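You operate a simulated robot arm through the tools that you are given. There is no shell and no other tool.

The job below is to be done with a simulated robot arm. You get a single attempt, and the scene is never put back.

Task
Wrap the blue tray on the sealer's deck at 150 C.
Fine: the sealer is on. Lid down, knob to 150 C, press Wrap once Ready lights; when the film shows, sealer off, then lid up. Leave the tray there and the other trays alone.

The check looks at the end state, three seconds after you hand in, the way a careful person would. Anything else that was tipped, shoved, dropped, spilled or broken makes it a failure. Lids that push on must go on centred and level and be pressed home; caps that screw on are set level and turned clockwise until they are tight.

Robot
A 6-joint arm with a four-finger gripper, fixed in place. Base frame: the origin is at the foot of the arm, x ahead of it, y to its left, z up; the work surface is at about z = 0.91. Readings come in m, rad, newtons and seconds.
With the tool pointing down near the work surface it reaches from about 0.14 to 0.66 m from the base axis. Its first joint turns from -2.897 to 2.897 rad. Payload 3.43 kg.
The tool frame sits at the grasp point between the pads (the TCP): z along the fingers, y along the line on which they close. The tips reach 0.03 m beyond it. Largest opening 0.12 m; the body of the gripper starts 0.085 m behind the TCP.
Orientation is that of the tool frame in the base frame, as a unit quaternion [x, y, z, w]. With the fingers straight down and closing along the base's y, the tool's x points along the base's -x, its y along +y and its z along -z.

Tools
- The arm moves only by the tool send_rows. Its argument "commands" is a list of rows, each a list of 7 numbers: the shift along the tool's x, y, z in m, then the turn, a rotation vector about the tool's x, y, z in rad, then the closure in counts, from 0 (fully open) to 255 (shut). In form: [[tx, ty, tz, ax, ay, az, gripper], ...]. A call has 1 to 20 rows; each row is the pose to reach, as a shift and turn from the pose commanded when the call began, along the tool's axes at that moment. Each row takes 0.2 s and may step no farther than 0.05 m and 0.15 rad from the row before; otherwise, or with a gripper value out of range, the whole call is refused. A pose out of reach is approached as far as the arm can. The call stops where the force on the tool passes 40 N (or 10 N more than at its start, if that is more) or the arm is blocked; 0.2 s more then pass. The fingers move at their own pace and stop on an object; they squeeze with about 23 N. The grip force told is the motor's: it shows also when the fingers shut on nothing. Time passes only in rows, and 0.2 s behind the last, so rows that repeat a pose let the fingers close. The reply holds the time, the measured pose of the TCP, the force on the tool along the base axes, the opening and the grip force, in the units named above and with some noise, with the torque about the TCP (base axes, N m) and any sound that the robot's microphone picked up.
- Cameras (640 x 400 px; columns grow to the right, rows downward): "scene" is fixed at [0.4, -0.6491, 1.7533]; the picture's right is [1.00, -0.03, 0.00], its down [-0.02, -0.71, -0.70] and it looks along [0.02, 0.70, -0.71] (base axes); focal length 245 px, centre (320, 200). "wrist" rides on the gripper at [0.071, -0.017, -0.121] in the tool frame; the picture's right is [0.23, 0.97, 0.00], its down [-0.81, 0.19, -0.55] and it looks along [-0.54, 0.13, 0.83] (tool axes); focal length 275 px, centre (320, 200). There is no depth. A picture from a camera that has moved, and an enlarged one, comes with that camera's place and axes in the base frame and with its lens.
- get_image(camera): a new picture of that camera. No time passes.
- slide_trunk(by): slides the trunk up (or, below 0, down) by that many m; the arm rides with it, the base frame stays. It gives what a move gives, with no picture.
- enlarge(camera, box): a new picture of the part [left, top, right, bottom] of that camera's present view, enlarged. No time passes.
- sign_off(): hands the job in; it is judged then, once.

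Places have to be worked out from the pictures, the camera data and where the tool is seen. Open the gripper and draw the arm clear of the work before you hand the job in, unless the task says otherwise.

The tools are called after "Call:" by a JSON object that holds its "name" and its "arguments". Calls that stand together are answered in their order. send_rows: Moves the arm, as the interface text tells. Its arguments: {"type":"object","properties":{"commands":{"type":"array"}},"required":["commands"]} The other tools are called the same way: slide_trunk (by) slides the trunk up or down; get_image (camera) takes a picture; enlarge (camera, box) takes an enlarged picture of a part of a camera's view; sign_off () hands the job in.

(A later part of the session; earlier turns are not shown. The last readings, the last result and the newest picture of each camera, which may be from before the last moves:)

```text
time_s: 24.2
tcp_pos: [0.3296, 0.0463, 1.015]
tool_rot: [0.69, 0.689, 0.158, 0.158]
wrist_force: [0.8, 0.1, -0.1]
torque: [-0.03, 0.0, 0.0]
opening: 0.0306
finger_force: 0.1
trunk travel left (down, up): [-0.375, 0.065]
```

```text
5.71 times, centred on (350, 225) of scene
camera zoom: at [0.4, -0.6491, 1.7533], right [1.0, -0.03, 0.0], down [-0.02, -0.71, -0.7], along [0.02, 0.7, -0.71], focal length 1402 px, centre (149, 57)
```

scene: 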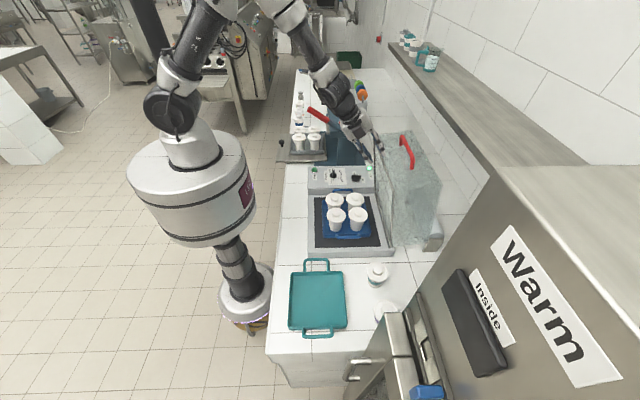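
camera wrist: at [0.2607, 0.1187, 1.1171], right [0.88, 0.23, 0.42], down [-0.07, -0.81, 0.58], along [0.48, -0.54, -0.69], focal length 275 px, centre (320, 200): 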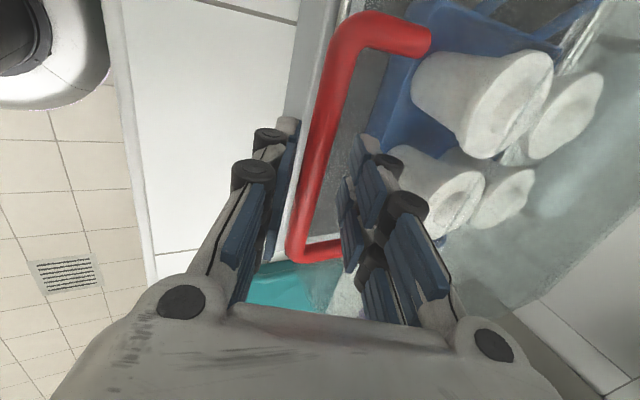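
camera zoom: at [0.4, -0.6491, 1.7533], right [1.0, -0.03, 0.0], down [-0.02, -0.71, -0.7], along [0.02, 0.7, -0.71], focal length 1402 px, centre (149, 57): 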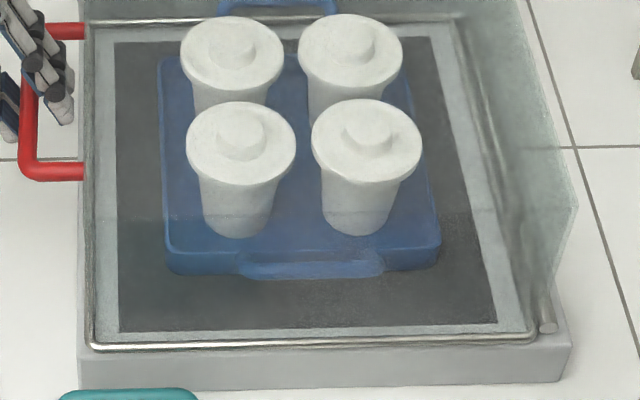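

The lid stays put and the fingers slide back cleanly. I retract further to clear the bar.

Call:
{"name": "send_rows", "arguments": {"commands": [[0, 0, -0.02, 0, 0, 0, 190], [0, 0, -0.04, 0, 0, 0, 190], [0, 0, -0.06, 0, 0, 0, 190]]}}

Call:
{"name": "get_image", "arguments": {"camera": "scene"}}

Call:
{"name": "get_image", "arguments": {"camera": "wrist"}}

```text
time_s: 25.0
tcp_pos: [0.3199, 0.0521, 1.0519]
tool_rot: [0.689, 0.69, 0.157, 0.158]
wrist_force: [0.4, -0.8, -0.3]
torque: [0.01, 0.0, 0.01]
opening: 0.0307
finger_force: 0.1
out of reach, approached as far as the arm can: row 2, 3
trunk travel left (down, up): [-0.375, 0.065]
```

```text
taken
```

scene: 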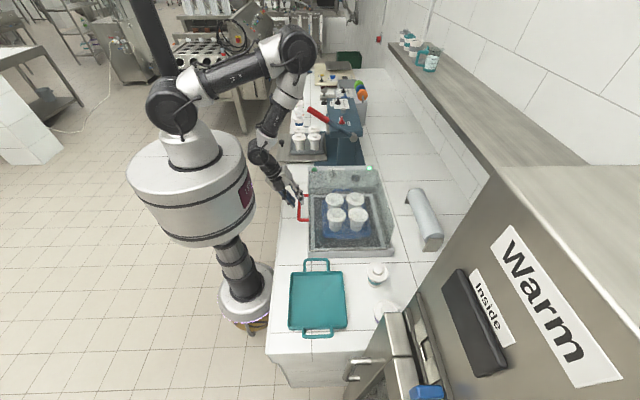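

```text
taken
camera wrist: at [0.2513, 0.1238, 1.1537], right [0.88, 0.23, 0.42], down [-0.07, -0.81, 0.58], along [0.48, -0.54, -0.69], focal length 275 px, centre (320, 200)
```

wrist: 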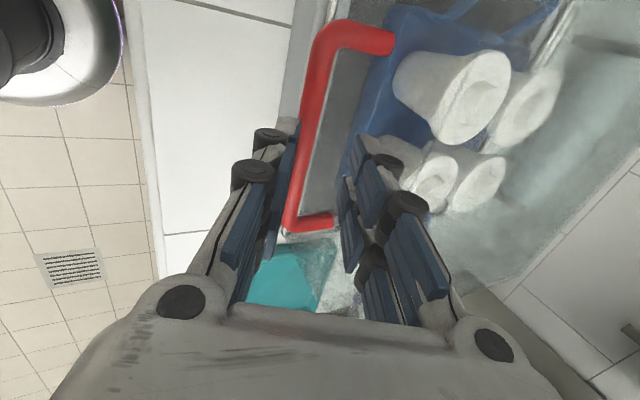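

The lid is closed and the fingers are clear of the bar. Next I rise, bring the tool upright and travel to above the film-heat knob.

Call:
{"name": "send_rows", "arguments": {"commands": [[0, 0.0174, -0.036, 0.1, 0, 0, 150], [0.02, 0.0438, -0.0678, 0.2, 0, 0, 130], [0.045, 0.0701, -0.0994, 0.3, 0, 0, 130], [0.07, 0.0965, -0.1311, 0.4, 0, 0, 130], [0.1, 0.1186, -0.1537, 0.4495, 0, 0, 130], [0.13, 0.1502, -0.1385, 0.4495, 0, 0, 130], [0.16, 0.1817, -0.1233, 0.4495, 0, 0, 130], [0.19, 0.2132, -0.1081, 0.4495, 0, 0, 130], [0.225, 0.2312, -0.0994, 0.4495, 0, 0, 130], [0.253, 0.2402, -0.0951, 0.4495, 0, 0, 130]]}}

Call:
{"name": "get_image", "arguments": {"camera": "scene"}}

Call:
{"name": "get_image", "arguments": {"camera": "wrist"}}

Call:
{"name": "enlarge", "arguments": {"camera": "scene", "box": [295, 150, 415, 260]}}

```text
time_s: 27.2
tcp_pos: [0.4974, 0.3056, 1.2411]
tool_rot: [0.707, 0.708, 0.001, 0.0]
wrist_force: [-0.1, -0.3, -0.2]
torque: [0.02, 0.03, 0.0]
opening: 0.0588
finger_force: 0.0
out of reach, approached as far as the arm can: row 1, 3
trunk travel left (down, up): [-0.375, 0.065]
```

```text
taken
```

scene: 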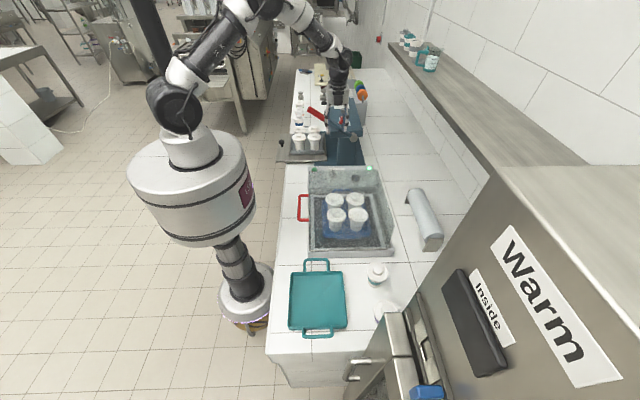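

```text
taken
camera wrist: at [0.4781, 0.3773, 1.3619], right [0.97, 0.23, 0.0], down [0.19, -0.81, 0.55], along [0.13, -0.54, -0.83], focal length 275 px, centre (320, 200)
```

wrist: 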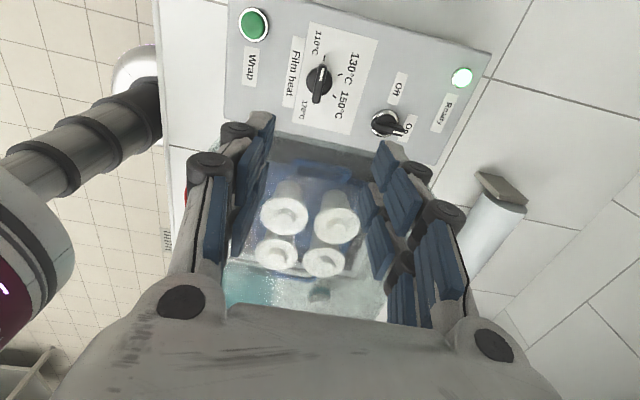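

```text
3.64 times, centred on (355, 205) of scene
camera zoom: at [0.4, -0.6491, 1.7533], right [1.0, -0.03, 0.0], down [-0.02, -0.71, -0.7], along [0.02, 0.7, -0.71], focal length 892 px, centre (193, 182)
```

zoom: 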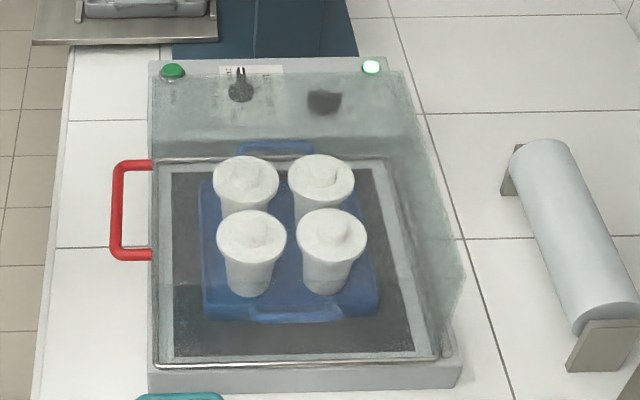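

The lid sits level on the deck and I am above the panel. I zoom in on the panel from this side to get the exact knob pose.

Call:
{"name": "enlarge", "arguments": {"camera": "wrist", "box": [220, 0, 500, 175]}}

Call:
{"name": "enlarge", "arguments": {"camera": "wrist", "box": [270, 20, 370, 140]}}

Call:
{"name": "enlarge", "arguments": {"camera": "wrist", "box": [360, 50, 480, 150]}}

```text
2.29 times, centred on (360, 88) of wrist
camera zoom: at [0.4781, 0.3773, 1.3619], right [0.97, 0.23, 0.0], down [0.19, -0.81, 0.55], along [0.13, -0.54, -0.83], focal length 629 px, centre (229, 457)
```

zoom: 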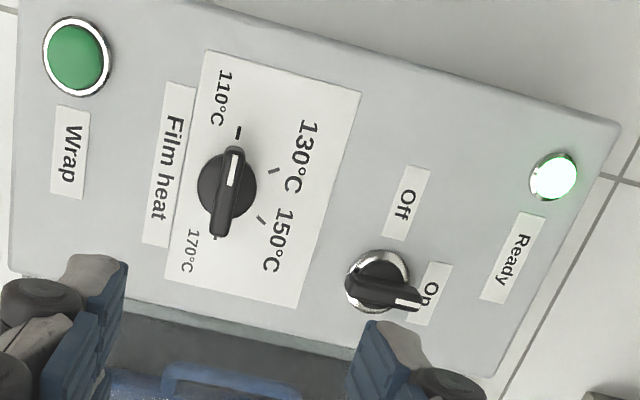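

```text
3.33 times, centred on (320, 80) of wrist
camera zoom: at [0.4781, 0.3773, 1.3619], right [0.97, 0.23, 0.0], down [0.19, -0.81, 0.55], along [0.13, -0.54, -0.83], focal length 918 px, centre (320, 600)
```

zoom: 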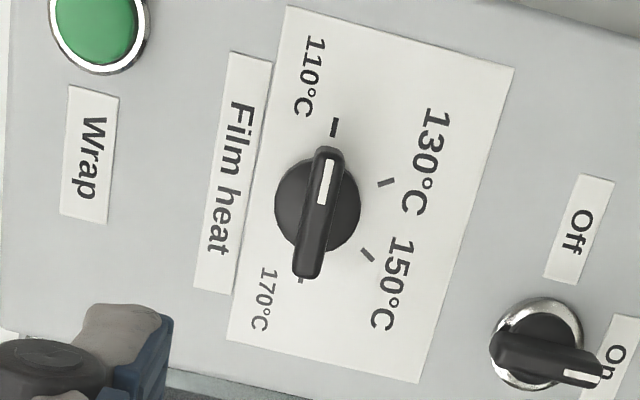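

```text
4.00 times, centred on (420, 100) of wrist
camera zoom: at [0.4781, 0.3773, 1.3619], right [0.97, 0.23, 0.0], down [0.19, -0.81, 0.55], along [0.13, -0.54, -0.83], focal length 1101 px, centre (-80, 600)
```

zoom: 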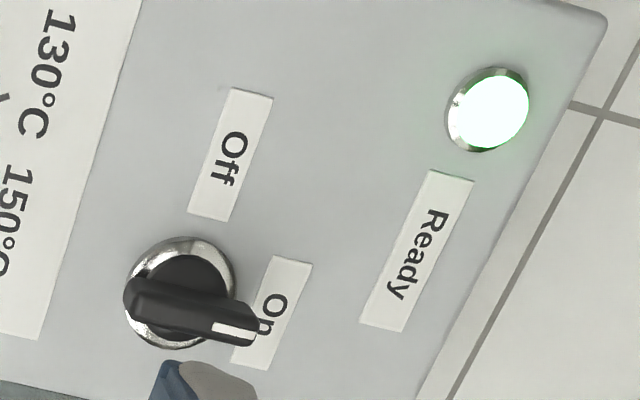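

The knob centre is near (0.4955, 0.303), its bar lies along y, and its pointer is at 110. The ticks sit 60° apart, so 150 is 120° clockwise from above. I first test in the air whether the wrist can turn that far (+2.1 rad).

Call:
{"name": "send_rows", "arguments": {"commands": [[0, 0, 0, 0, 0, 0.14, 130], [0, 0, 0, 0, 0, 0.28, 130], [0, 0, 0, 0, 0, 0.42, 130], [0, 0, 0, 0, 0, 0.56, 130], [0, 0, 0, 0, 0, 0.7, 130], [0, 0, 0, 0, 0, 0.84, 130], [0, 0, 0, 0, 0, 0.98, 130], [0, 0, 0, 0, 0, 1.12, 130], [0, 0, 0, 0, 0, 1.26, 130], [0, 0, 0, 0, 0, 1.4, 130], [0, 0, 0, 0, 0, 1.54, 130], [0, 0, 0, 0, 0, 1.68, 130], [0, 0, 0, 0, 0, 1.82, 130], [0, 0, 0, 0, 0, 1.96, 130], [0, 0, 0, 0, 0, 2.0944, 130]]}}

Call:
{"name": "get_image", "arguments": {"camera": "wrist"}}

```text
time_s: 30.4
tcp_pos: [0.3745, 0.2138, 1.1118]
tool_rot: [0.965, -0.254, 0.035, -0.061]
wrist_force: [-0.2, 0.8, -0.2]
torque: [0.0, 0.03, 0.0]
opening: 0.0588
finger_force: 0.0
out of reach, approached as far as the arm can: row 7, 8, 9, 10, 11, 12, 13, 14, 15
trunk travel left (down, up): [-0.375, 0.065]
```

```text
taken
camera wrist: at [0.4315, 0.1811, 1.2361], right [-0.27, -0.95, -0.12], down [-0.85, 0.18, 0.49], along [-0.45, 0.24, -0.86], focal length 275 px, centre (320, 200)
```

wrist: 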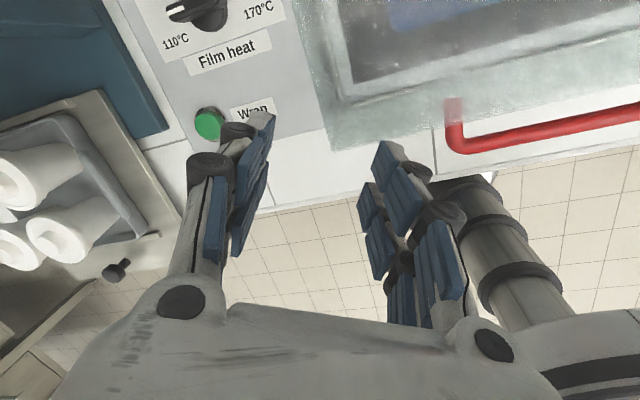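

The wrist limit lies about 50° into that turn, and the arm wandered off to (0.37, 0.21, 1.11) without touching anything. I go up and turn back the other way at once, and will grasp the knob from the opposite yaw instead.

Call:
{"name": "send_rows", "arguments": {"commands": [[0.0007, -0.0027, -0.02, 0, 0, -0.14, 130], [0.0015, -0.0054, -0.0397, 0, 0, -0.28, 130], [0.0022, -0.0081, -0.0595, 0, 0, -0.42, 130], [0.0029, -0.0108, -0.0793, 0, 0, -0.56, 130], [0.0037, -0.0136, -0.099, 0, 0, -0.7, 130], [0.0044, -0.0163, -0.119, 0, 0, -0.84, 130]]}}

Call:
{"name": "get_image", "arguments": {"camera": "scene"}}

```text
time_s: 31.8
tcp_pos: [0.3732, 0.1975, 1.2213]
tool_rot: [0.983, 0.168, 0.057, -0.055]
wrist_force: [-0.8, 0.3, 0.3]
torque: [-0.01, -0.04, 0.04]
opening: 0.059
finger_force: 0.1
out of reach, approached as far as the arm can: row 1, 2, 3, 4, 5, 6
trunk travel left (down, up): [-0.375, 0.065]
```

```text
taken
```

scene: 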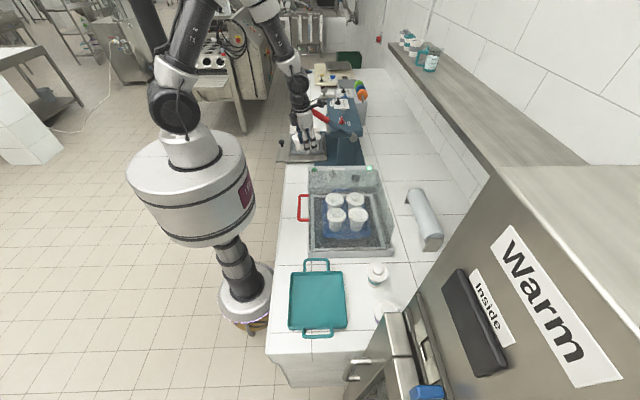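

It is rising and turning back. I keep turning back toward the earlier yaw with no translation.

Call:
{"name": "send_rows", "arguments": {"commands": [[0, 0, 0, 0, 0, -0.14, 130], [0, 0, 0, 0, 0, -0.28, 130], [0, 0, 0, 0, 0, -0.42, 130], [0, 0, 0, 0, 0, -0.56, 130], [0, 0, 0, 0, 0, -0.7, 130], [0, 0, 0, 0, 0, -0.84, 130], [0, 0, 0, 0, 0, -0.98, 130], [0, 0, 0, 0, 0, -1.12, 130], [0, 0, 0, 0, 0, -1.26, 130]]}}

```text
time_s: 33.8
tcp_pos: [0.3735, 0.1979, 1.2224]
tool_rot: [0.698, 0.713, 0.07, -0.002]
wrist_force: [0.9, -0.2, 0.4]
torque: [0.04, -0.03, -0.03]
opening: 0.0588
finger_force: 0.0
trunk travel left (down, up): [-0.375, 0.065]
```

No flags now. I remove the leftover 8° tilt and move up slightly.

Call:
{"name": "send_rows", "arguments": {"commands": [[0, 0, 0, 0.0487, -0.0504, 0, 130], [0, 0, 0, 0.0973, -0.1007, 0, 130]]}}

```text
time_s: 34.4
tcp_pos: [0.3748, 0.1984, 1.2213]
tool_rot: [0.701, 0.713, -0.001, 0.001]
wrist_force: [1.3, -0.2, -0.4]
torque: [0.0, 0.03, 0.01]
opening: 0.0586
finger_force: 0.1
trunk travel left (down, up): [-0.375, 0.065]
```

The tool is upright. I turn it back the other way by 90° while moving over the knob again.

Call:
{"name": "send_rows", "arguments": {"commands": [[0.009, 0.011, 0, 0, 0, -0.143, 130], [0.019, 0.022, 0, 0, 0, -0.286, 130], [0.028, 0.033, 0, 0, 0, -0.429, 130], [0.038, 0.044, 0, 0, 0, -0.572, 130], [0.047, 0.055, 0, 0, 0, -0.715, 130], [0.056, 0.066, 0, 0, 0, -0.858, 130], [0.066, 0.077, 0, 0, 0, -1.0, 130], [0.075, 0.089, 0, 0, 0, -1.143, 130], [0.085, 0.1, 0, 0, 0, -1.286, 130], [0.094, 0.111, 0, 0, 0, -1.429, 130], [0.103, 0.1217, 0, 0, 0, -1.571, 130]]}}

Call:
{"name": "get_image", "arguments": {"camera": "wrist"}}

```text
time_s: 36.8
tcp_pos: [0.494, 0.3036, 1.2206]
tool_rot: [-0.011, 1.0, -0.001, 0.001]
wrist_force: [0.1, 0.4, -0.1]
torque: [-0.03, 0.04, 0.01]
opening: 0.0588
finger_force: 0.0
trunk travel left (down, up): [-0.375, 0.065]
```

```text
taken
camera wrist: at [0.4218, 0.285, 1.3411], right [-0.25, 0.97, 0.0], down [0.81, 0.21, 0.55], along [0.54, 0.14, -0.83], focal length 275 px, centre (320, 200)
```

wrist: 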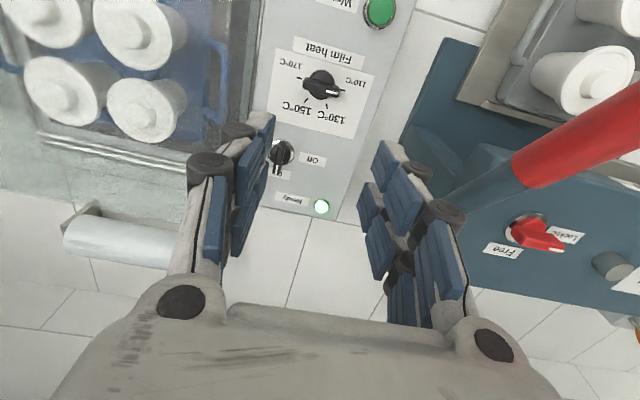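

Back over the knob at the starting yaw. I now turn on to the opposite side (−90°), in two halves so I can catch any limit early.

Call:
{"name": "send_rows", "arguments": {"commands": [[0, 0, 0, 0, 0, -0.143, 130], [0, 0, 0, 0, 0, -0.286, 130], [0, 0, 0, 0, 0, -0.429, 130], [0, 0, 0, 0, 0, -0.572, 130], [0, 0, 0, 0, 0, -0.715, 130], [0, 0, 0, 0, 0, -0.858, 130]]}}

```text
time_s: 38.2
tcp_pos: [0.4931, 0.3041, 1.2217]
tool_rot: [-0.425, 0.905, -0.002, 0.001]
wrist_force: [-0.3, -0.4, -0.3]
torque: [-0.03, 0.02, -0.02]
opening: 0.0589
finger_force: 0.0
trunk travel left (down, up): [-0.375, 0.065]
```

No trouble so far. I finish the turn so the fingers close along x.

Call:
{"name": "send_rows", "arguments": {"commands": [[0, 0, 0, 0, 0, -0.139, 130], [0, 0, 0, 0, 0, -0.277, 130], [0, 0, 0, 0, 0, -0.416, 130], [0, 0, 0, 0, 0, -0.554, 130], [0, 0, 0, 0, 0, -0.693, 130]]}}

Call:
{"name": "get_image", "arguments": {"camera": "wrist"}}

Call:
{"name": "get_image", "arguments": {"camera": "scene"}}

```text
time_s: 39.4
tcp_pos: [0.494, 0.3038, 1.2206]
tool_rot: [0.708, -0.706, 0.0, 0.0]
wrist_force: [-0.1, -0.3, -1.0]
torque: [-0.01, 0.01, -0.01]
opening: 0.059
finger_force: 0.1
trunk travel left (down, up): [-0.375, 0.065]
```

```text
taken
camera wrist: at [0.509, 0.232, 1.3416], right [-0.97, -0.23, 0.0], down [-0.19, 0.81, 0.55], along [-0.13, 0.54, -0.83], focal length 275 px, centre (320, 200)
```

wrist: 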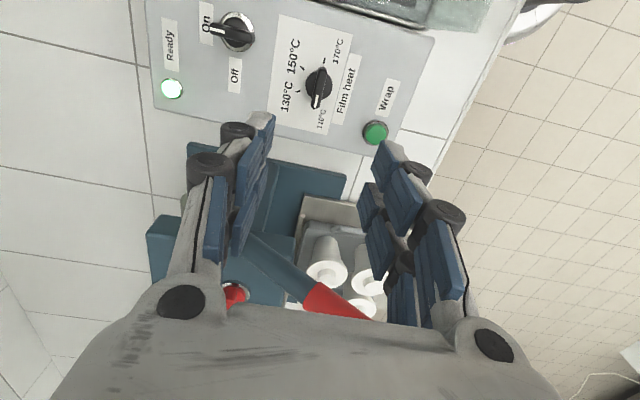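

```text
taken
```

scene: 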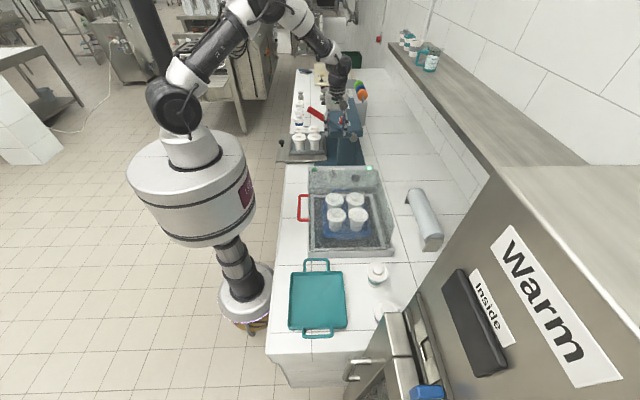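

The yaw is right. I zoom in from this side to refine the knob's location and height.

Call:
{"name": "enlarge", "arguments": {"camera": "wrist", "box": [270, 20, 370, 145]}}

Call:
{"name": "enlarge", "arguments": {"camera": "wrist", "box": [140, 0, 420, 175]}}

```text
3.20 times, centred on (320, 82) of wrist
camera zoom: at [0.509, 0.232, 1.3416], right [-0.97, -0.23, 0.0], down [-0.19, 0.81, 0.55], along [-0.13, 0.54, -0.83], focal length 881 px, centre (320, 576)
```

zoom: 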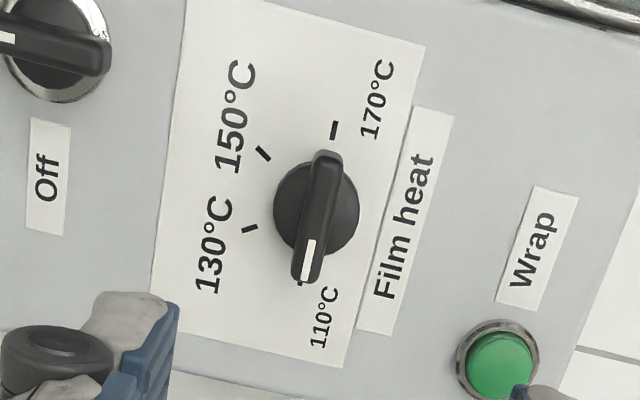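

```text
2.29 times, centred on (280, 88) of wrist
camera zoom: at [0.509, 0.232, 1.3416], right [-0.97, -0.23, 0.0], down [-0.19, 0.81, 0.55], along [-0.13, 0.54, -0.83], focal length 629 px, centre (411, 457)
```

zoom: 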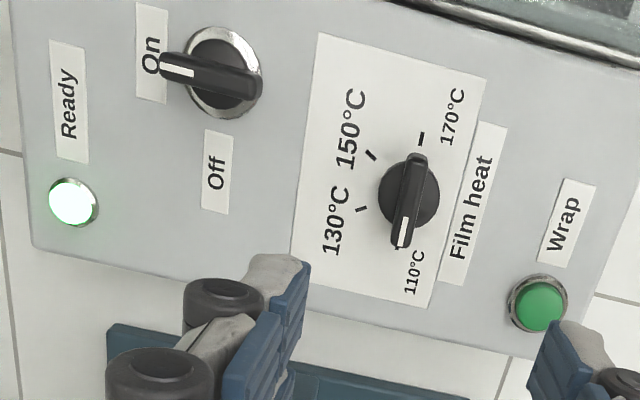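

The knob axis works out near (0.4955, 0.305), with its bar top near z = 0.974, its disc near 0.953, and the closed lid's top near 1.066. I descend to just above the knob.

Call:
{"name": "send_rows", "arguments": {"commands": [[-0.0012, -0.0015, 0.04, 0, 0, 0, 150], [-0.0012, -0.0015, 0.08, 0, 0, 0, 160], [-0.0012, -0.0015, 0.12, 0, 0, 0, 160], [-0.0012, -0.0015, 0.16, 0, 0, 0, 160], [-0.0012, -0.0015, 0.19, 0, 0, 0, 160]]}}

Call:
{"name": "get_image", "arguments": {"camera": "wrist"}}

Call:
{"name": "enlarge", "arguments": {"camera": "scene", "box": [300, 120, 400, 210]}}

```text
time_s: 40.6
tcp_pos: [0.4968, 0.3042, 1.0322]
tool_rot: [-0.706, 0.708, -0.002, 0.0]
wrist_force: [0.6, 0.2, -0.5]
torque: [0.04, 0.06, 0.03]
opening: 0.0448
finger_force: 0.0
trunk travel left (down, up): [-0.375, 0.065]
```

```text
taken
camera wrist: at [0.5115, 0.2334, 1.152], right [-0.97, -0.23, 0.0], down [-0.19, 0.81, 0.55], along [-0.12, 0.54, -0.83], focal length 275 px, centre (320, 200)
```

wrist: 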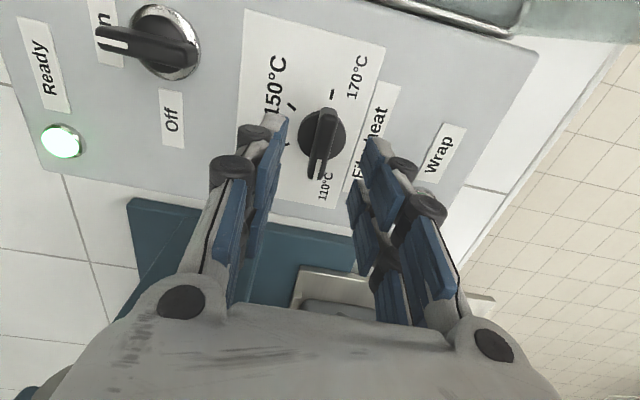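

```text
4.44 times, centred on (350, 165) of scene
camera zoom: at [0.4, -0.6491, 1.7533], right [1.0, -0.03, 0.0], down [-0.02, -0.71, -0.7], along [0.02, 0.7, -0.71], focal length 1091 px, centre (187, 356)
```

zoom: 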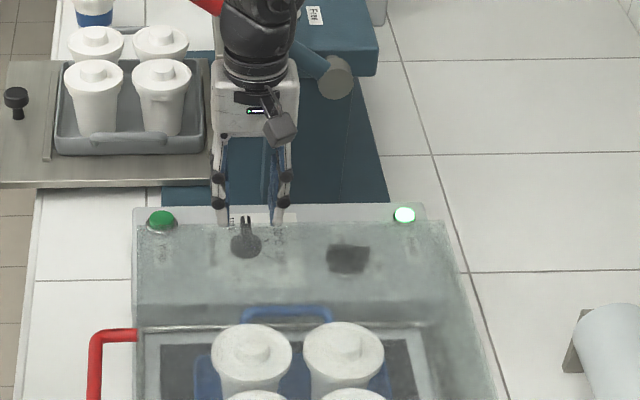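

The bar is centred between the fingers. I lower 4.3 cm so the tips sit beside the bar, just above the disc, with the fingers still open.

Call:
{"name": "send_rows", "arguments": {"commands": [[0.001, 0, 0.015, 0, 0, 0, 160], [0.001, 0, 0.03, 0, 0, 0, 160], [0.001, 0, 0.042, 0, 0, 0, 160]]}}

Call:
{"name": "get_image", "arguments": {"camera": "wrist"}}

Call:
{"name": "enlarge", "arguments": {"camera": "scene", "box": [320, 140, 380, 190]}}

```text
time_s: 41.4
tcp_pos: [0.4961, 0.3041, 0.9907]
tool_rot: [-0.707, 0.708, -0.001, 0.0]
wrist_force: [0.3, 0.6, -0.6]
torque: [-0.01, 0.03, 0.01]
opening: 0.0448
finger_force: 0.1
trunk travel left (down, up): [-0.375, 0.065]
```

```text
taken
camera wrist: at [0.5111, 0.2322, 1.1102], right [-0.97, -0.23, 0.0], down [-0.19, 0.81, 0.55], along [-0.12, 0.54, -0.83], focal length 275 px, centre (320, 200)
```

wrist: 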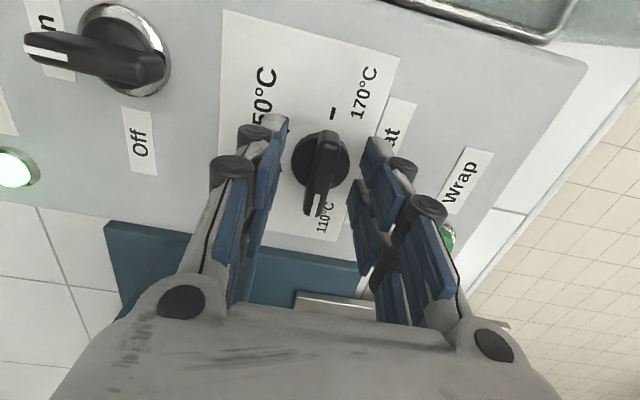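

```text
8.00 times, centred on (350, 165) of scene
camera zoom: at [0.4, -0.6491, 1.7533], right [1.0, -0.03, 0.0], down [-0.02, -0.71, -0.7], along [0.02, 0.7, -0.71], focal length 1963 px, centre (80, 480)
```

zoom: 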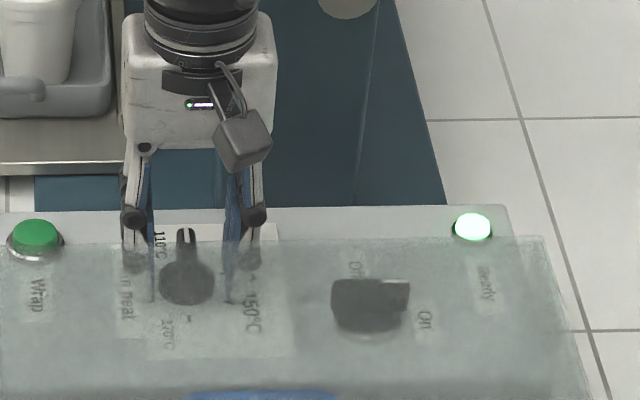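

The tips straddle the bar and are aligned to within about 1 mm. I lower 2 mm more and close the grip on the bar.

Call:
{"name": "send_rows", "arguments": {"commands": [[0, 0, 0.002, 0, 0, 0, 160], [0, 0, 0.002, 0, 0, 0, 255], [0, 0, 0.002, 0, 0, 0, 255], [0, 0, 0.002, 0, 0, 0, 255], [0, 0, 0.002, 0, 0, 0, 255]]}}

Call:
{"name": "get_image", "arguments": {"camera": "wrist"}}

```text
time_s: 42.6
tcp_pos: [0.4941, 0.3027, 0.9872]
tool_rot: [-0.707, 0.708, -0.001, 0.0]
wrist_force: [-2.2, -1.1, -0.9]
torque: [0.15, 0.05, -0.02]
opening: 0.012
finger_force: 41.5
trunk travel left (down, up): [-0.375, 0.065]
```

```text
taken
camera wrist: at [0.5105, 0.2319, 1.108], right [-0.97, -0.23, 0.0], down [-0.19, 0.81, 0.55], along [-0.12, 0.54, -0.83], focal length 275 px, centre (320, 200)
```

wrist: 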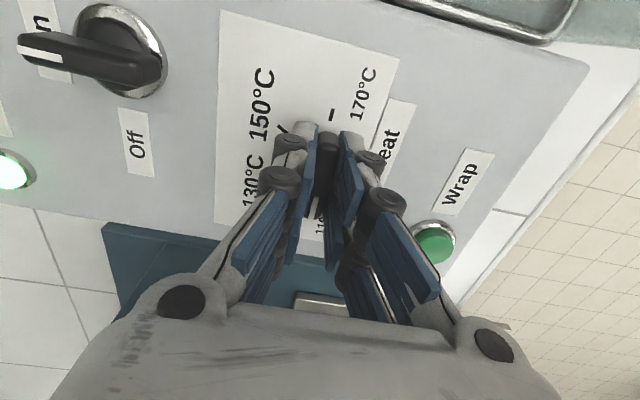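

The bar is gripped at 12 mm with little side force. I turn it clockwise by 60° first and check.

Call:
{"name": "send_rows", "arguments": {"commands": [[0, 0, 0.002, 0, 0, 0.13, 255], [0, 0, 0.002, 0, 0, 0.26, 255], [0, 0, 0.002, 0, 0, 0.39, 255], [0, 0, 0.002, 0, 0, 0.52, 255], [0, 0, 0.002, 0, 0, 0.65, 255], [0, 0, 0.002, 0, 0, 0.78, 255], [0, 0, 0.002, 0, 0, 0.91, 255], [0, 0, 0.002, 0, 0, 1.0472, 255]]}}

Call:
{"name": "get_image", "arguments": {"camera": "wrist"}}

Call:
{"name": "enlarge", "arguments": {"camera": "scene", "box": [320, 140, 380, 190]}}

```text
time_s: 44.4
tcp_pos: [0.4941, 0.3044, 0.9883]
tool_rot: [-0.257, 0.966, -0.001, 0.003]
wrist_force: [-11.0, 8.4, 29.0]
torque: [-0.23, 1.03, 0.02]
opening: 0.0122
finger_force: 44.8
trunk travel left (down, up): [-0.375, 0.065]
```

```text
taken
camera wrist: at [0.4382, 0.2537, 1.1074], right [-0.68, 0.73, 0.0], down [0.61, 0.57, 0.56], along [0.41, 0.38, -0.83], focal length 275 px, centre (320, 200)
```

wrist: 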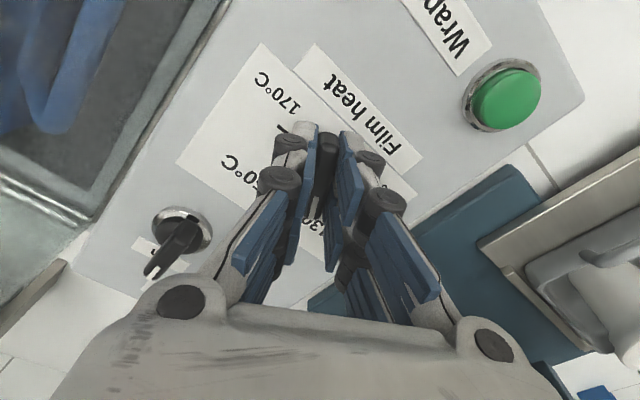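

```text
8.00 times, centred on (350, 165) of scene
camera zoom: at [0.4, -0.6491, 1.7533], right [1.0, -0.03, 0.0], down [-0.02, -0.71, -0.7], along [0.02, 0.7, -0.71], focal length 1963 px, centre (80, 480)
```

zoom: 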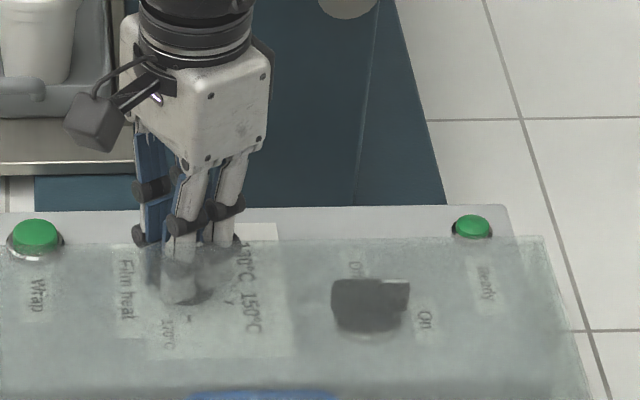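

The knob turned and Ready went out as expected, but I had lowered another 2 mm by mistake and the tips press on the disc (29 N up). I raise 3 mm and check the forces before turning on.

Call:
{"name": "send_rows", "arguments": {"commands": [[0, 0, -0.002, 0, 0, 0, 255], [0, 0.0005, -0.003, 0, 0, 0, 255]]}}

```text
time_s: 45.0
tcp_pos: [0.4933, 0.3054, 0.9876]
tool_rot: [-0.258, 0.966, -0.002, 0.001]
wrist_force: [-8.4, 10.6, 1.2]
torque: [1.04, -1.08, 0.03]
opening: 0.0117
finger_force: 44.7
trunk travel left (down, up): [-0.375, 0.065]
```

The vertical load is gone, with about 13 N of side load left along the closing line. I shift 2 mm that way to centre on the knob's axis.

Call:
{"name": "send_rows", "arguments": {"commands": [[0, 0.002, 0, 0, 0, 0, 255], [0, 0.002, 0, 0, 0, 0, 255]]}}

```text
time_s: 45.6
tcp_pos: [0.4936, 0.3046, 0.9869]
tool_rot: [-0.258, 0.966, -0.001, -0.001]
wrist_force: [-2.0, 0.5, -7.8]
torque: [0.67, -1.17, 0.04]
opening: 0.012
finger_force: 45.2
trunk travel left (down, up): [-0.375, 0.065]
```

Side force is near zero now. I turn the remaining 60° clockwise.

Call:
{"name": "send_rows", "arguments": {"commands": [[0, 0, 0.0005, 0, 0, 0.13, 255], [0, 0, 0.0005, 0, 0, 0.26, 255], [0, 0, 0.0005, 0, 0, 0.39, 255], [0, 0, 0.0005, 0, 0, 0.52, 255], [0, 0, 0.0005, 0, 0, 0.65, 255], [0, 0, 0.0005, 0, 0, 0.78, 255], [0, 0, 0.0005, 0, 0, 0.91, 255], [0, 0, 0.0005, 0, 0, 1.0472, 255]]}}

Call:
{"name": "get_image", "arguments": {"camera": "wrist"}}

Call:
{"name": "enlarge", "arguments": {"camera": "scene", "box": [320, 140, 380, 190]}}

```text
time_s: 47.4
tcp_pos: [0.4923, 0.3061, 0.9882]
tool_rot: [0.26, 0.966, 0.0, 0.001]
wrist_force: [-6.6, -0.1, -12.1]
torque: [0.6, 1.11, 0.02]
opening: 0.012
finger_force: 45.2
trunk travel left (down, up): [-0.375, 0.065]
```

```text
taken
camera wrist: at [0.4224, 0.327, 1.1076], right [0.29, 0.96, 0.0], down [0.8, -0.24, 0.55], along [0.53, -0.16, -0.83], focal length 275 px, centre (320, 200)
```

wrist: 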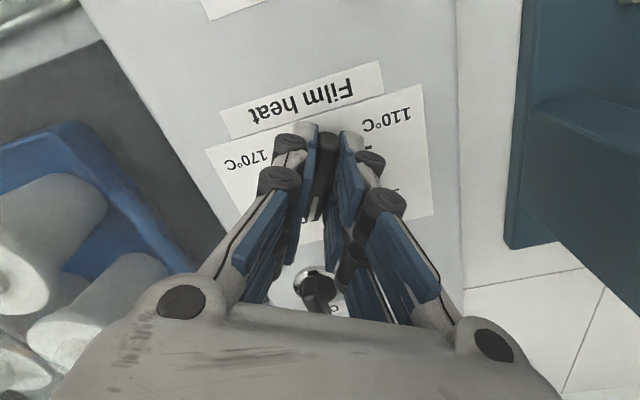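

```text
8.00 times, centred on (350, 165) of scene
camera zoom: at [0.4, -0.6491, 1.7533], right [1.0, -0.03, 0.0], down [-0.02, -0.71, -0.7], along [0.02, 0.7, -0.71], focal length 1963 px, centre (80, 480)
```

zoom: 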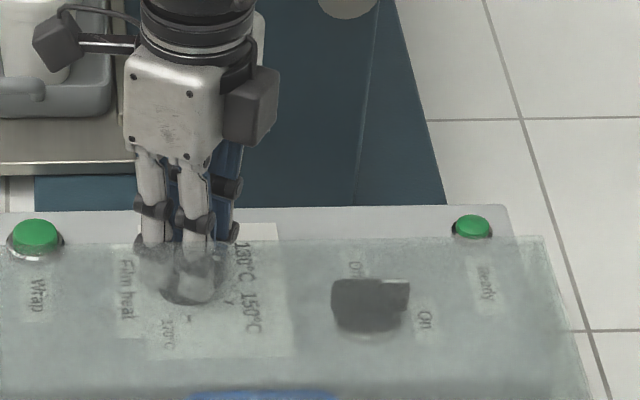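

The tool turned exactly 120°. I open the fingers, rise straight up, and look at the pointer.

Call:
{"name": "send_rows", "arguments": {"commands": [[0, 0, 0, 0, 0, 0, 160], [0, 0, 0, 0, 0, 0, 160], [0, 0, 0, 0, 0, 0, 160], [0, 0, -0.03, 0, 0, 0, 160], [0, 0, -0.07, 0, 0, 0, 160], [0, 0, -0.11, 0, 0, 0, 160], [0, 0, -0.15, 0, 0, 0, 160]]}}

Call:
{"name": "get_image", "arguments": {"camera": "wrist"}}

Call:
{"name": "enlarge", "arguments": {"camera": "wrist", "box": [240, 10, 440, 150]}}

Call:
{"name": "enlarge", "arguments": {"camera": "scene", "box": [300, 150, 400, 220]}}

```text
time_s: 49.0
tcp_pos: [0.4919, 0.3064, 1.1384]
tool_rot: [0.26, 0.966, 0.0, 0.001]
wrist_force: [-0.1, 0.3, 0.1]
torque: [0.01, -0.01, 0.0]
opening: 0.0449
finger_force: 0.1
trunk travel left (down, up): [-0.375, 0.065]
```

```text
taken
camera wrist: at [0.4207, 0.3266, 1.2588], right [0.29, 0.96, 0.0], down [0.8, -0.24, 0.56], along [0.53, -0.16, -0.83], focal length 275 px, centre (320, 200)
```

wrist: 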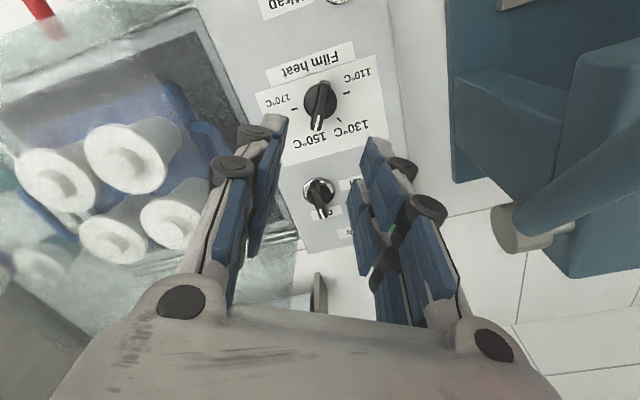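

```text
2.86 times, centred on (340, 80) of wrist
camera zoom: at [0.4207, 0.3266, 1.2588], right [0.29, 0.96, 0.0], down [0.8, -0.24, 0.56], along [0.53, -0.16, -0.83], focal length 786 px, centre (263, 543)
```

zoom: 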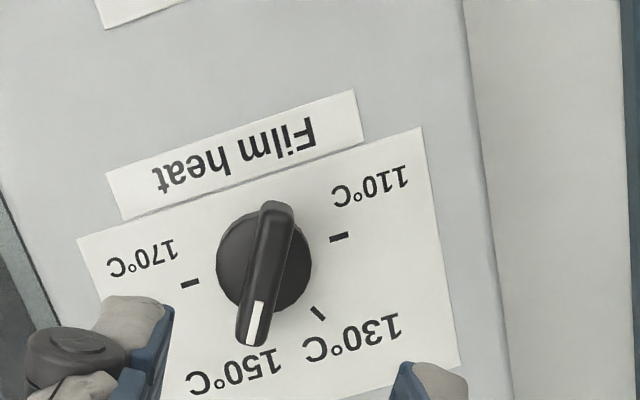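

```text
5.71 times, centred on (350, 185) of scene
camera zoom: at [0.4, -0.6491, 1.7533], right [1.0, -0.03, 0.0], down [-0.02, -0.71, -0.7], along [0.02, 0.7, -0.71], focal length 1402 px, centre (149, 286)
```

zoom: 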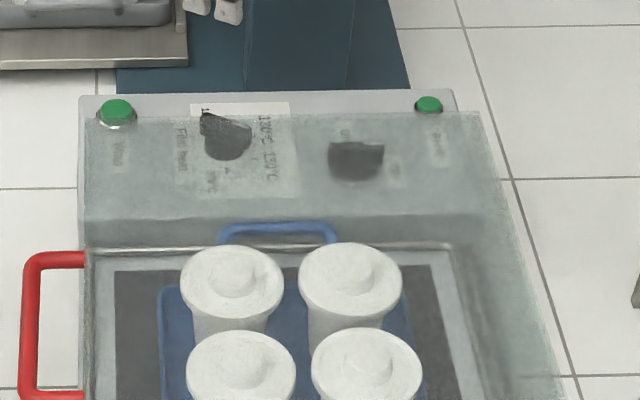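

The pointer covers the 150 tick and Ready is dark while it heats. I close the fingers and move above the Wrap button, near (0.399, 0.351), while waiting.

Call:
{"name": "send_rows", "arguments": {"commands": [[0.035, -0.0025, 0, 0, 0, 0, 255], [0.07, -0.005, 0, 0, 0, 0, 255], [0.103, -0.0075, 0, 0, 0, 0, 255], [0.103, -0.0075, 0.035, 0, 0, 0, 255], [0.103, -0.0075, 0.07, 0, 0, 0, 255]]}}

Call:
{"name": "get_image", "arguments": {"camera": "wrist"}}

Call:
{"name": "enlarge", "arguments": {"camera": "scene", "box": [290, 130, 390, 200]}}

```text
time_s: 50.2
tcp_pos: [0.4011, 0.3527, 1.0686]
tool_rot: [0.259, 0.966, 0.0, 0.002]
wrist_force: [0.3, -0.2, 0.1]
torque: [-0.01, 0.03, 0.01]
opening: 0.0
finger_force: 22.6
trunk travel left (down, up): [-0.375, 0.065]
```

```text
taken
camera wrist: at [0.33, 0.373, 1.1879], right [0.29, 0.96, 0.0], down [0.8, -0.24, 0.56], along [0.53, -0.16, -0.83], focal length 275 px, centre (320, 200)
```

wrist: 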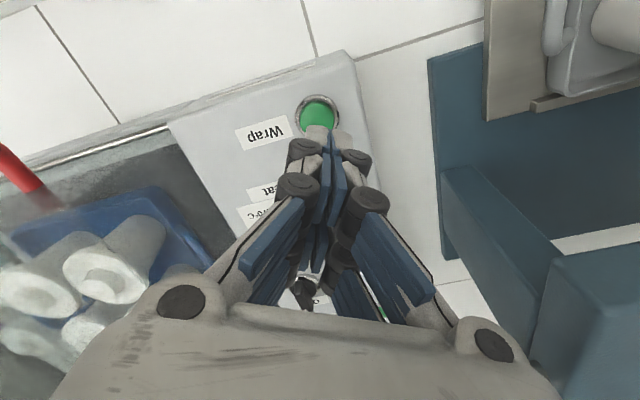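

```text
5.71 times, centred on (340, 165) of scene
camera zoom: at [0.4, -0.6491, 1.7533], right [1.0, -0.03, 0.0], down [-0.02, -0.71, -0.7], along [0.02, 0.7, -0.71], focal length 1402 px, centre (206, 400)
```

zoom: 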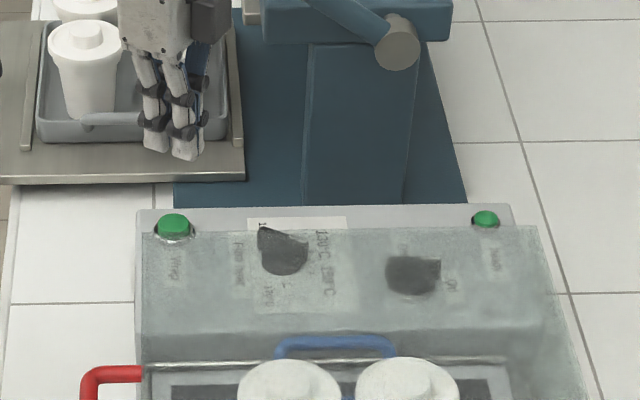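

The fingertip is over the button within a few mm. I make a 3 mm correction and hold here for about 4 s while the heater warms.

Call:
{"name": "send_rows", "arguments": {"commands": [[0.003, 0, 0, 0, 0, 0, 255], [0.003, 0, 0, 0, 0, 0, 255], [0.003, 0, 0, 0, 0, 0, 255], [0.003, 0, 0, 0, 0, 0, 255], [0.003, 0, 0, 0, 0, 0, 255], [0.003, 0, 0, 0, 0, 0, 255], [0.003, 0, 0, 0, 0, 0, 255], [0.003, 0, 0, 0, 0, 0, 255], [0.003, 0, 0, 0, 0, 0, 255], [0.003, 0, 0, 0, 0, 0, 255], [0.003, 0, 0, 0, 0, 0, 255], [0.003, 0, 0, 0, 0, 0, 255], [0.003, 0, 0, 0, 0, 0, 255], [0.003, 0, 0, 0, 0, 0, 255], [0.003, 0, 0, 0, 0, 0, 255], [0.003, 0, 0, 0, 0, 0, 255], [0.003, 0, 0, 0, 0, 0, 255], [0.003, 0, 0, 0, 0, 0, 255], [0.003, 0, 0, 0, 0, 0, 255], [0.003, 0, 0, 0, 0, 0, 255]]}}

Call:
{"name": "enlarge", "arguments": {"camera": "scene", "box": [290, 130, 390, 200]}}

```text
time_s: 54.4
tcp_pos: [0.3987, 0.3522, 1.0674]
tool_rot: [0.26, 0.966, -0.001, 0.001]
wrist_force: [0.1, 0.5, -0.5]
torque: [0.0, 0.0, 0.0]
opening: 0.0
finger_force: 23.2
trunk travel left (down, up): [-0.375, 0.065]
```

```text
5.71 times, centred on (340, 165) of scene
camera zoom: at [0.4, -0.6491, 1.7533], right [1.0, -0.03, 0.0], down [-0.02, -0.71, -0.7], along [0.02, 0.7, -0.71], focal length 1402 px, centre (206, 400)
```

zoom: 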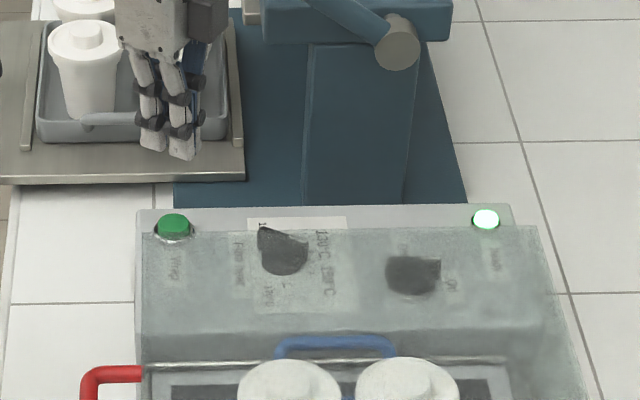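

Ready is lit at 150 °C. I lower the closed fingertips to just above the Wrap button.

Call:
{"name": "send_rows", "arguments": {"commands": [[0, 0, 0.03, 0, 0, 0, 255], [0, 0, 0.05, 0, 0, 0, 255], [0, 0, 0.065, 0, 0, 0, 255]]}}

Call:
{"name": "get_image", "arguments": {"camera": "wrist"}}

Call:
{"name": "enlarge", "arguments": {"camera": "scene", "box": [290, 140, 350, 190]}}

```text
time_s: 55.2
tcp_pos: [0.3994, 0.3539, 1.0023]
tool_rot: [0.259, 0.966, -0.001, 0.001]
wrist_force: [-0.5, 0.9, -0.4]
torque: [-0.05, -0.01, -0.02]
opening: 0.0
finger_force: 23.0
trunk travel left (down, up): [-0.375, 0.065]
```

```text
taken
camera wrist: at [0.3278, 0.374, 1.1227], right [0.29, 0.96, 0.0], down [0.8, -0.24, 0.56], along [0.53, -0.16, -0.83], focal length 275 px, centre (320, 200)
```

wrist: 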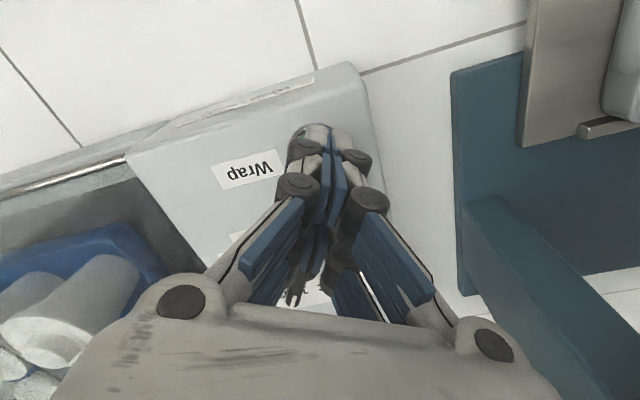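

```text
8.00 times, centred on (320, 165) of scene
camera zoom: at [0.4, -0.6491, 1.7533], right [1.0, -0.03, 0.0], down [-0.02, -0.71, -0.7], along [0.02, 0.7, -0.71], focal length 1963 px, centre (320, 480)
```

zoom: 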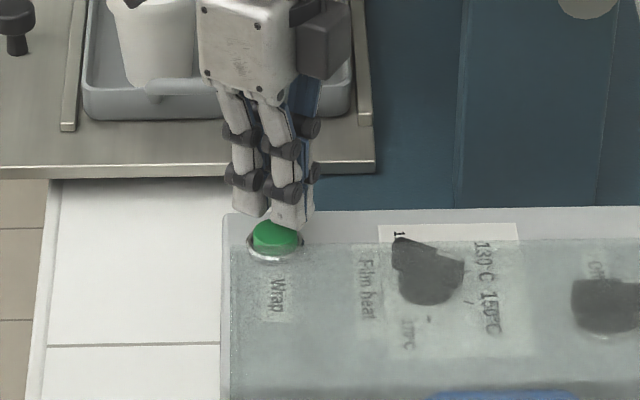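

The tips are right above the button. I press down slowly in 2 mm rows and watch the force and any click.

Call:
{"name": "send_rows", "arguments": {"commands": [[-0.002, -0.001, 0.004, 0, 0, 0, 255], [-0.002, -0.001, 0.007, 0, 0, 0, 255], [-0.002, -0.001, 0.009, 0, 0, 0, 255], [-0.002, -0.001, 0.011, 0, 0, 0, 255]]}}

Call:
{"name": "enlarge", "arguments": {"camera": "scene", "box": [290, 140, 410, 230]}}

```text
time_s: 56.2
tcp_pos: [0.4008, 0.3502, 0.9911]
tool_rot: [0.26, 0.966, 0.0, 0.002]
wrist_force: [0.2, 0.4, -0.3]
torque: [0.01, 0.03, 0.0]
opening: 0.0001
finger_force: 22.7
trunk travel left (down, up): [-0.375, 0.065]
```

```text
4.44 times, centred on (350, 185) of scene
camera zoom: at [0.4, -0.6491, 1.7533], right [1.0, -0.03, 0.0], down [-0.02, -0.71, -0.7], along [0.02, 0.7, -0.71], focal length 1091 px, centre (187, 267)
```

zoom: 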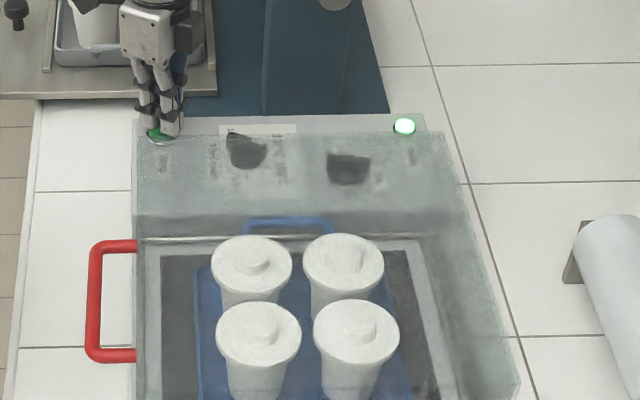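

No contact yet with the tips near z = 0.961. I keep pressing down in 1.5 mm rows.

Call:
{"name": "send_rows", "arguments": {"commands": [[0, 0, 0.0015, 0, 0, 0, 255], [0, 0, 0.003, 0, 0, 0, 255], [0, 0, 0.0045, 0, 0, 0, 255], [0, 0, 0.006, 0, 0, 0, 255]]}}

Call:
{"name": "enlarge", "arguments": {"camera": "scene", "box": [290, 140, 410, 230]}}

```text
time_s: 57.2
tcp_pos: [0.3987, 0.3508, 0.987]
tool_rot: [0.259, 0.966, 0.0, 0.002]
wrist_force: [-0.6, 1.6, 5.6]
torque: [0.04, 0.08, 0.0]
opening: 0.0061
finger_force: 33.0
trunk travel left (down, up): [-0.375, 0.065]
heard: click
```

```text
4.44 times, centred on (350, 185) of scene
camera zoom: at [0.4, -0.6491, 1.7533], right [1.0, -0.03, 0.0], down [-0.02, -0.71, -0.7], along [0.02, 0.7, -0.71], focal length 1091 px, centre (187, 267)
```

zoom: 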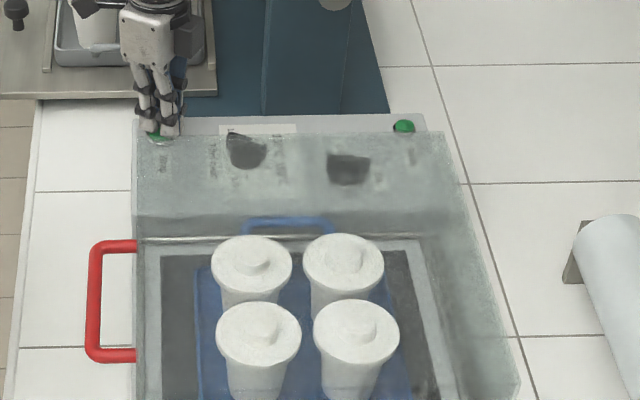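

A click was heard and Ready went out, so the wrap cycle has started. I lift off the button and then wait while watching for the film.

Call:
{"name": "send_rows", "arguments": {"commands": [[0, 0, -0.02, 0, 0, 0, 255], [0, 0, -0.06, 0, 0, 0, 255], [0, 0, -0.1, 0, 0, 0, 255], [0, 0, -0.13, 0, 0, 0, 255], [0, 0, -0.13, 0, 0, 0, 255], [0, 0, -0.13, 0, 0, 0, 255], [0, 0, -0.13, 0, 0, 0, 255], [0, 0, -0.13, 0, 0, 0, 255], [0, 0, -0.13, 0, 0, 0, 255], [0, 0, -0.13, 0, 0, 0, 255]]}}

Call:
{"name": "enlarge", "arguments": {"camera": "scene", "box": [290, 140, 410, 260]}}

Call:
{"name": "get_image", "arguments": {"camera": "wrist"}}

```text
time_s: 59.4
tcp_pos: [0.3987, 0.3499, 1.1159]
tool_rot: [0.26, 0.966, 0.0, 0.002]
wrist_force: [0.4, 0.0, 0.0]
torque: [0.0, 0.0, -0.02]
opening: 0.0
finger_force: 33.8
trunk travel left (down, up): [-0.375, 0.065]
```

```text
3.33 times, centred on (350, 200) of scene
camera zoom: at [0.4, -0.6491, 1.7533], right [1.0, -0.03, 0.0], down [-0.02, -0.71, -0.7], along [0.02, 0.7, -0.71], focal length 818 px, centre (220, 200)
```

zoom: 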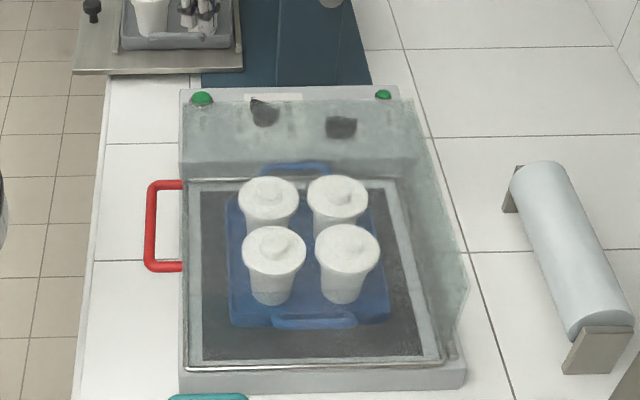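

```text
taken
camera wrist: at [0.3277, 0.371, 1.2359], right [0.29, 0.96, 0.0], down [0.8, -0.24, 0.56], along [0.53, -0.16, -0.83], focal length 275 px, centre (320, 200)
```

wrist: 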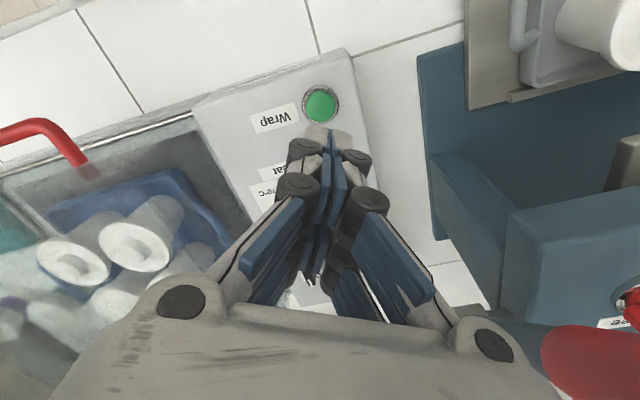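

There is no film yet. While the cycle runs I pre-position toward the on/off switch, near (0.602, 0.27) with its bar along x. Off is toward +y, so I turn the wrist so the camera stays away from the lid.

Call:
{"name": "send_rows", "arguments": {"commands": [[-0.0206, 0.0018, -0.0106, 0, 0, 0.131, 255], [-0.0413, 0.0036, -0.0213, 0, 0, 0.262, 255], [-0.0619, 0.0054, -0.0319, 0, 0, 0.393, 255], [-0.0825, 0.0072, -0.0425, 0, 0, 0.524, 255], [-0.1031, 0.009, -0.0531, 0, 0, 0.655, 255], [-0.1238, 0.0108, -0.0638, 0, 0, 0.785, 255], [-0.1444, 0.0126, -0.0744, 0, 0, 0.916, 255], [-0.165, 0.0144, -0.085, 0, 0, 1.047, 255]]}}

Call:
{"name": "enlarge", "arguments": {"camera": "scene", "box": [290, 140, 410, 260]}}

Call:
{"name": "get_image", "arguments": {"camera": "wrist"}}

```text
time_s: 61.2
tcp_pos: [0.5499, 0.2786, 1.2008]
tool_rot: [0.709, 0.705, 0.0, 0.001]
wrist_force: [0.6, -1.1, -0.1]
torque: [0.02, 0.03, 0.02]
opening: 0.0
finger_force: 33.7
trunk travel left (down, up): [-0.375, 0.065]
```

```text
3.33 times, centred on (350, 200) of scene
camera zoom: at [0.4, -0.6491, 1.7533], right [1.0, -0.03, 0.0], down [-0.02, -0.71, -0.7], along [0.02, 0.7, -0.71], focal length 818 px, centre (220, 200)
```

zoom: 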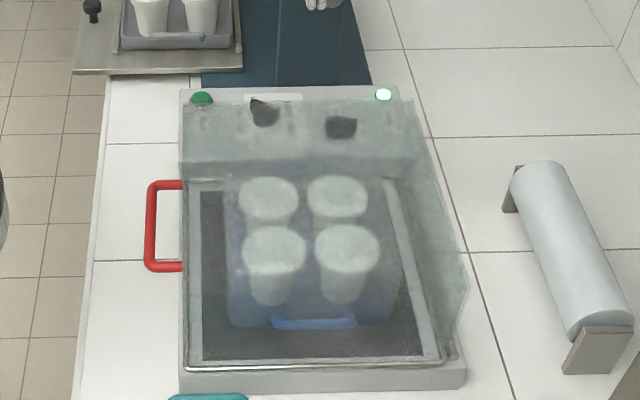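

```text
taken
camera wrist: at [0.5322, 0.3508, 1.3211], right [0.97, 0.23, 0.0], down [0.19, -0.81, 0.55], along [0.13, -0.54, -0.83], focal length 275 px, centre (320, 200)
```

wrist: 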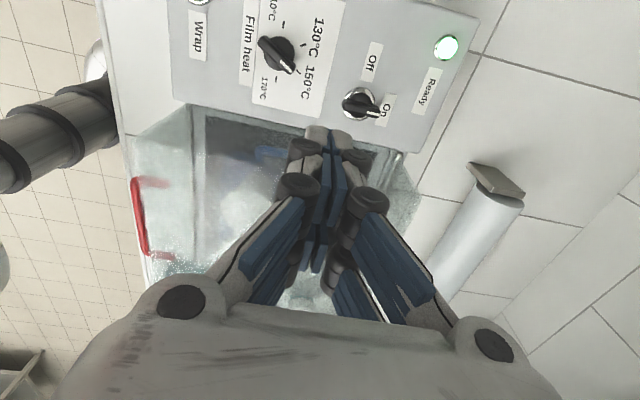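

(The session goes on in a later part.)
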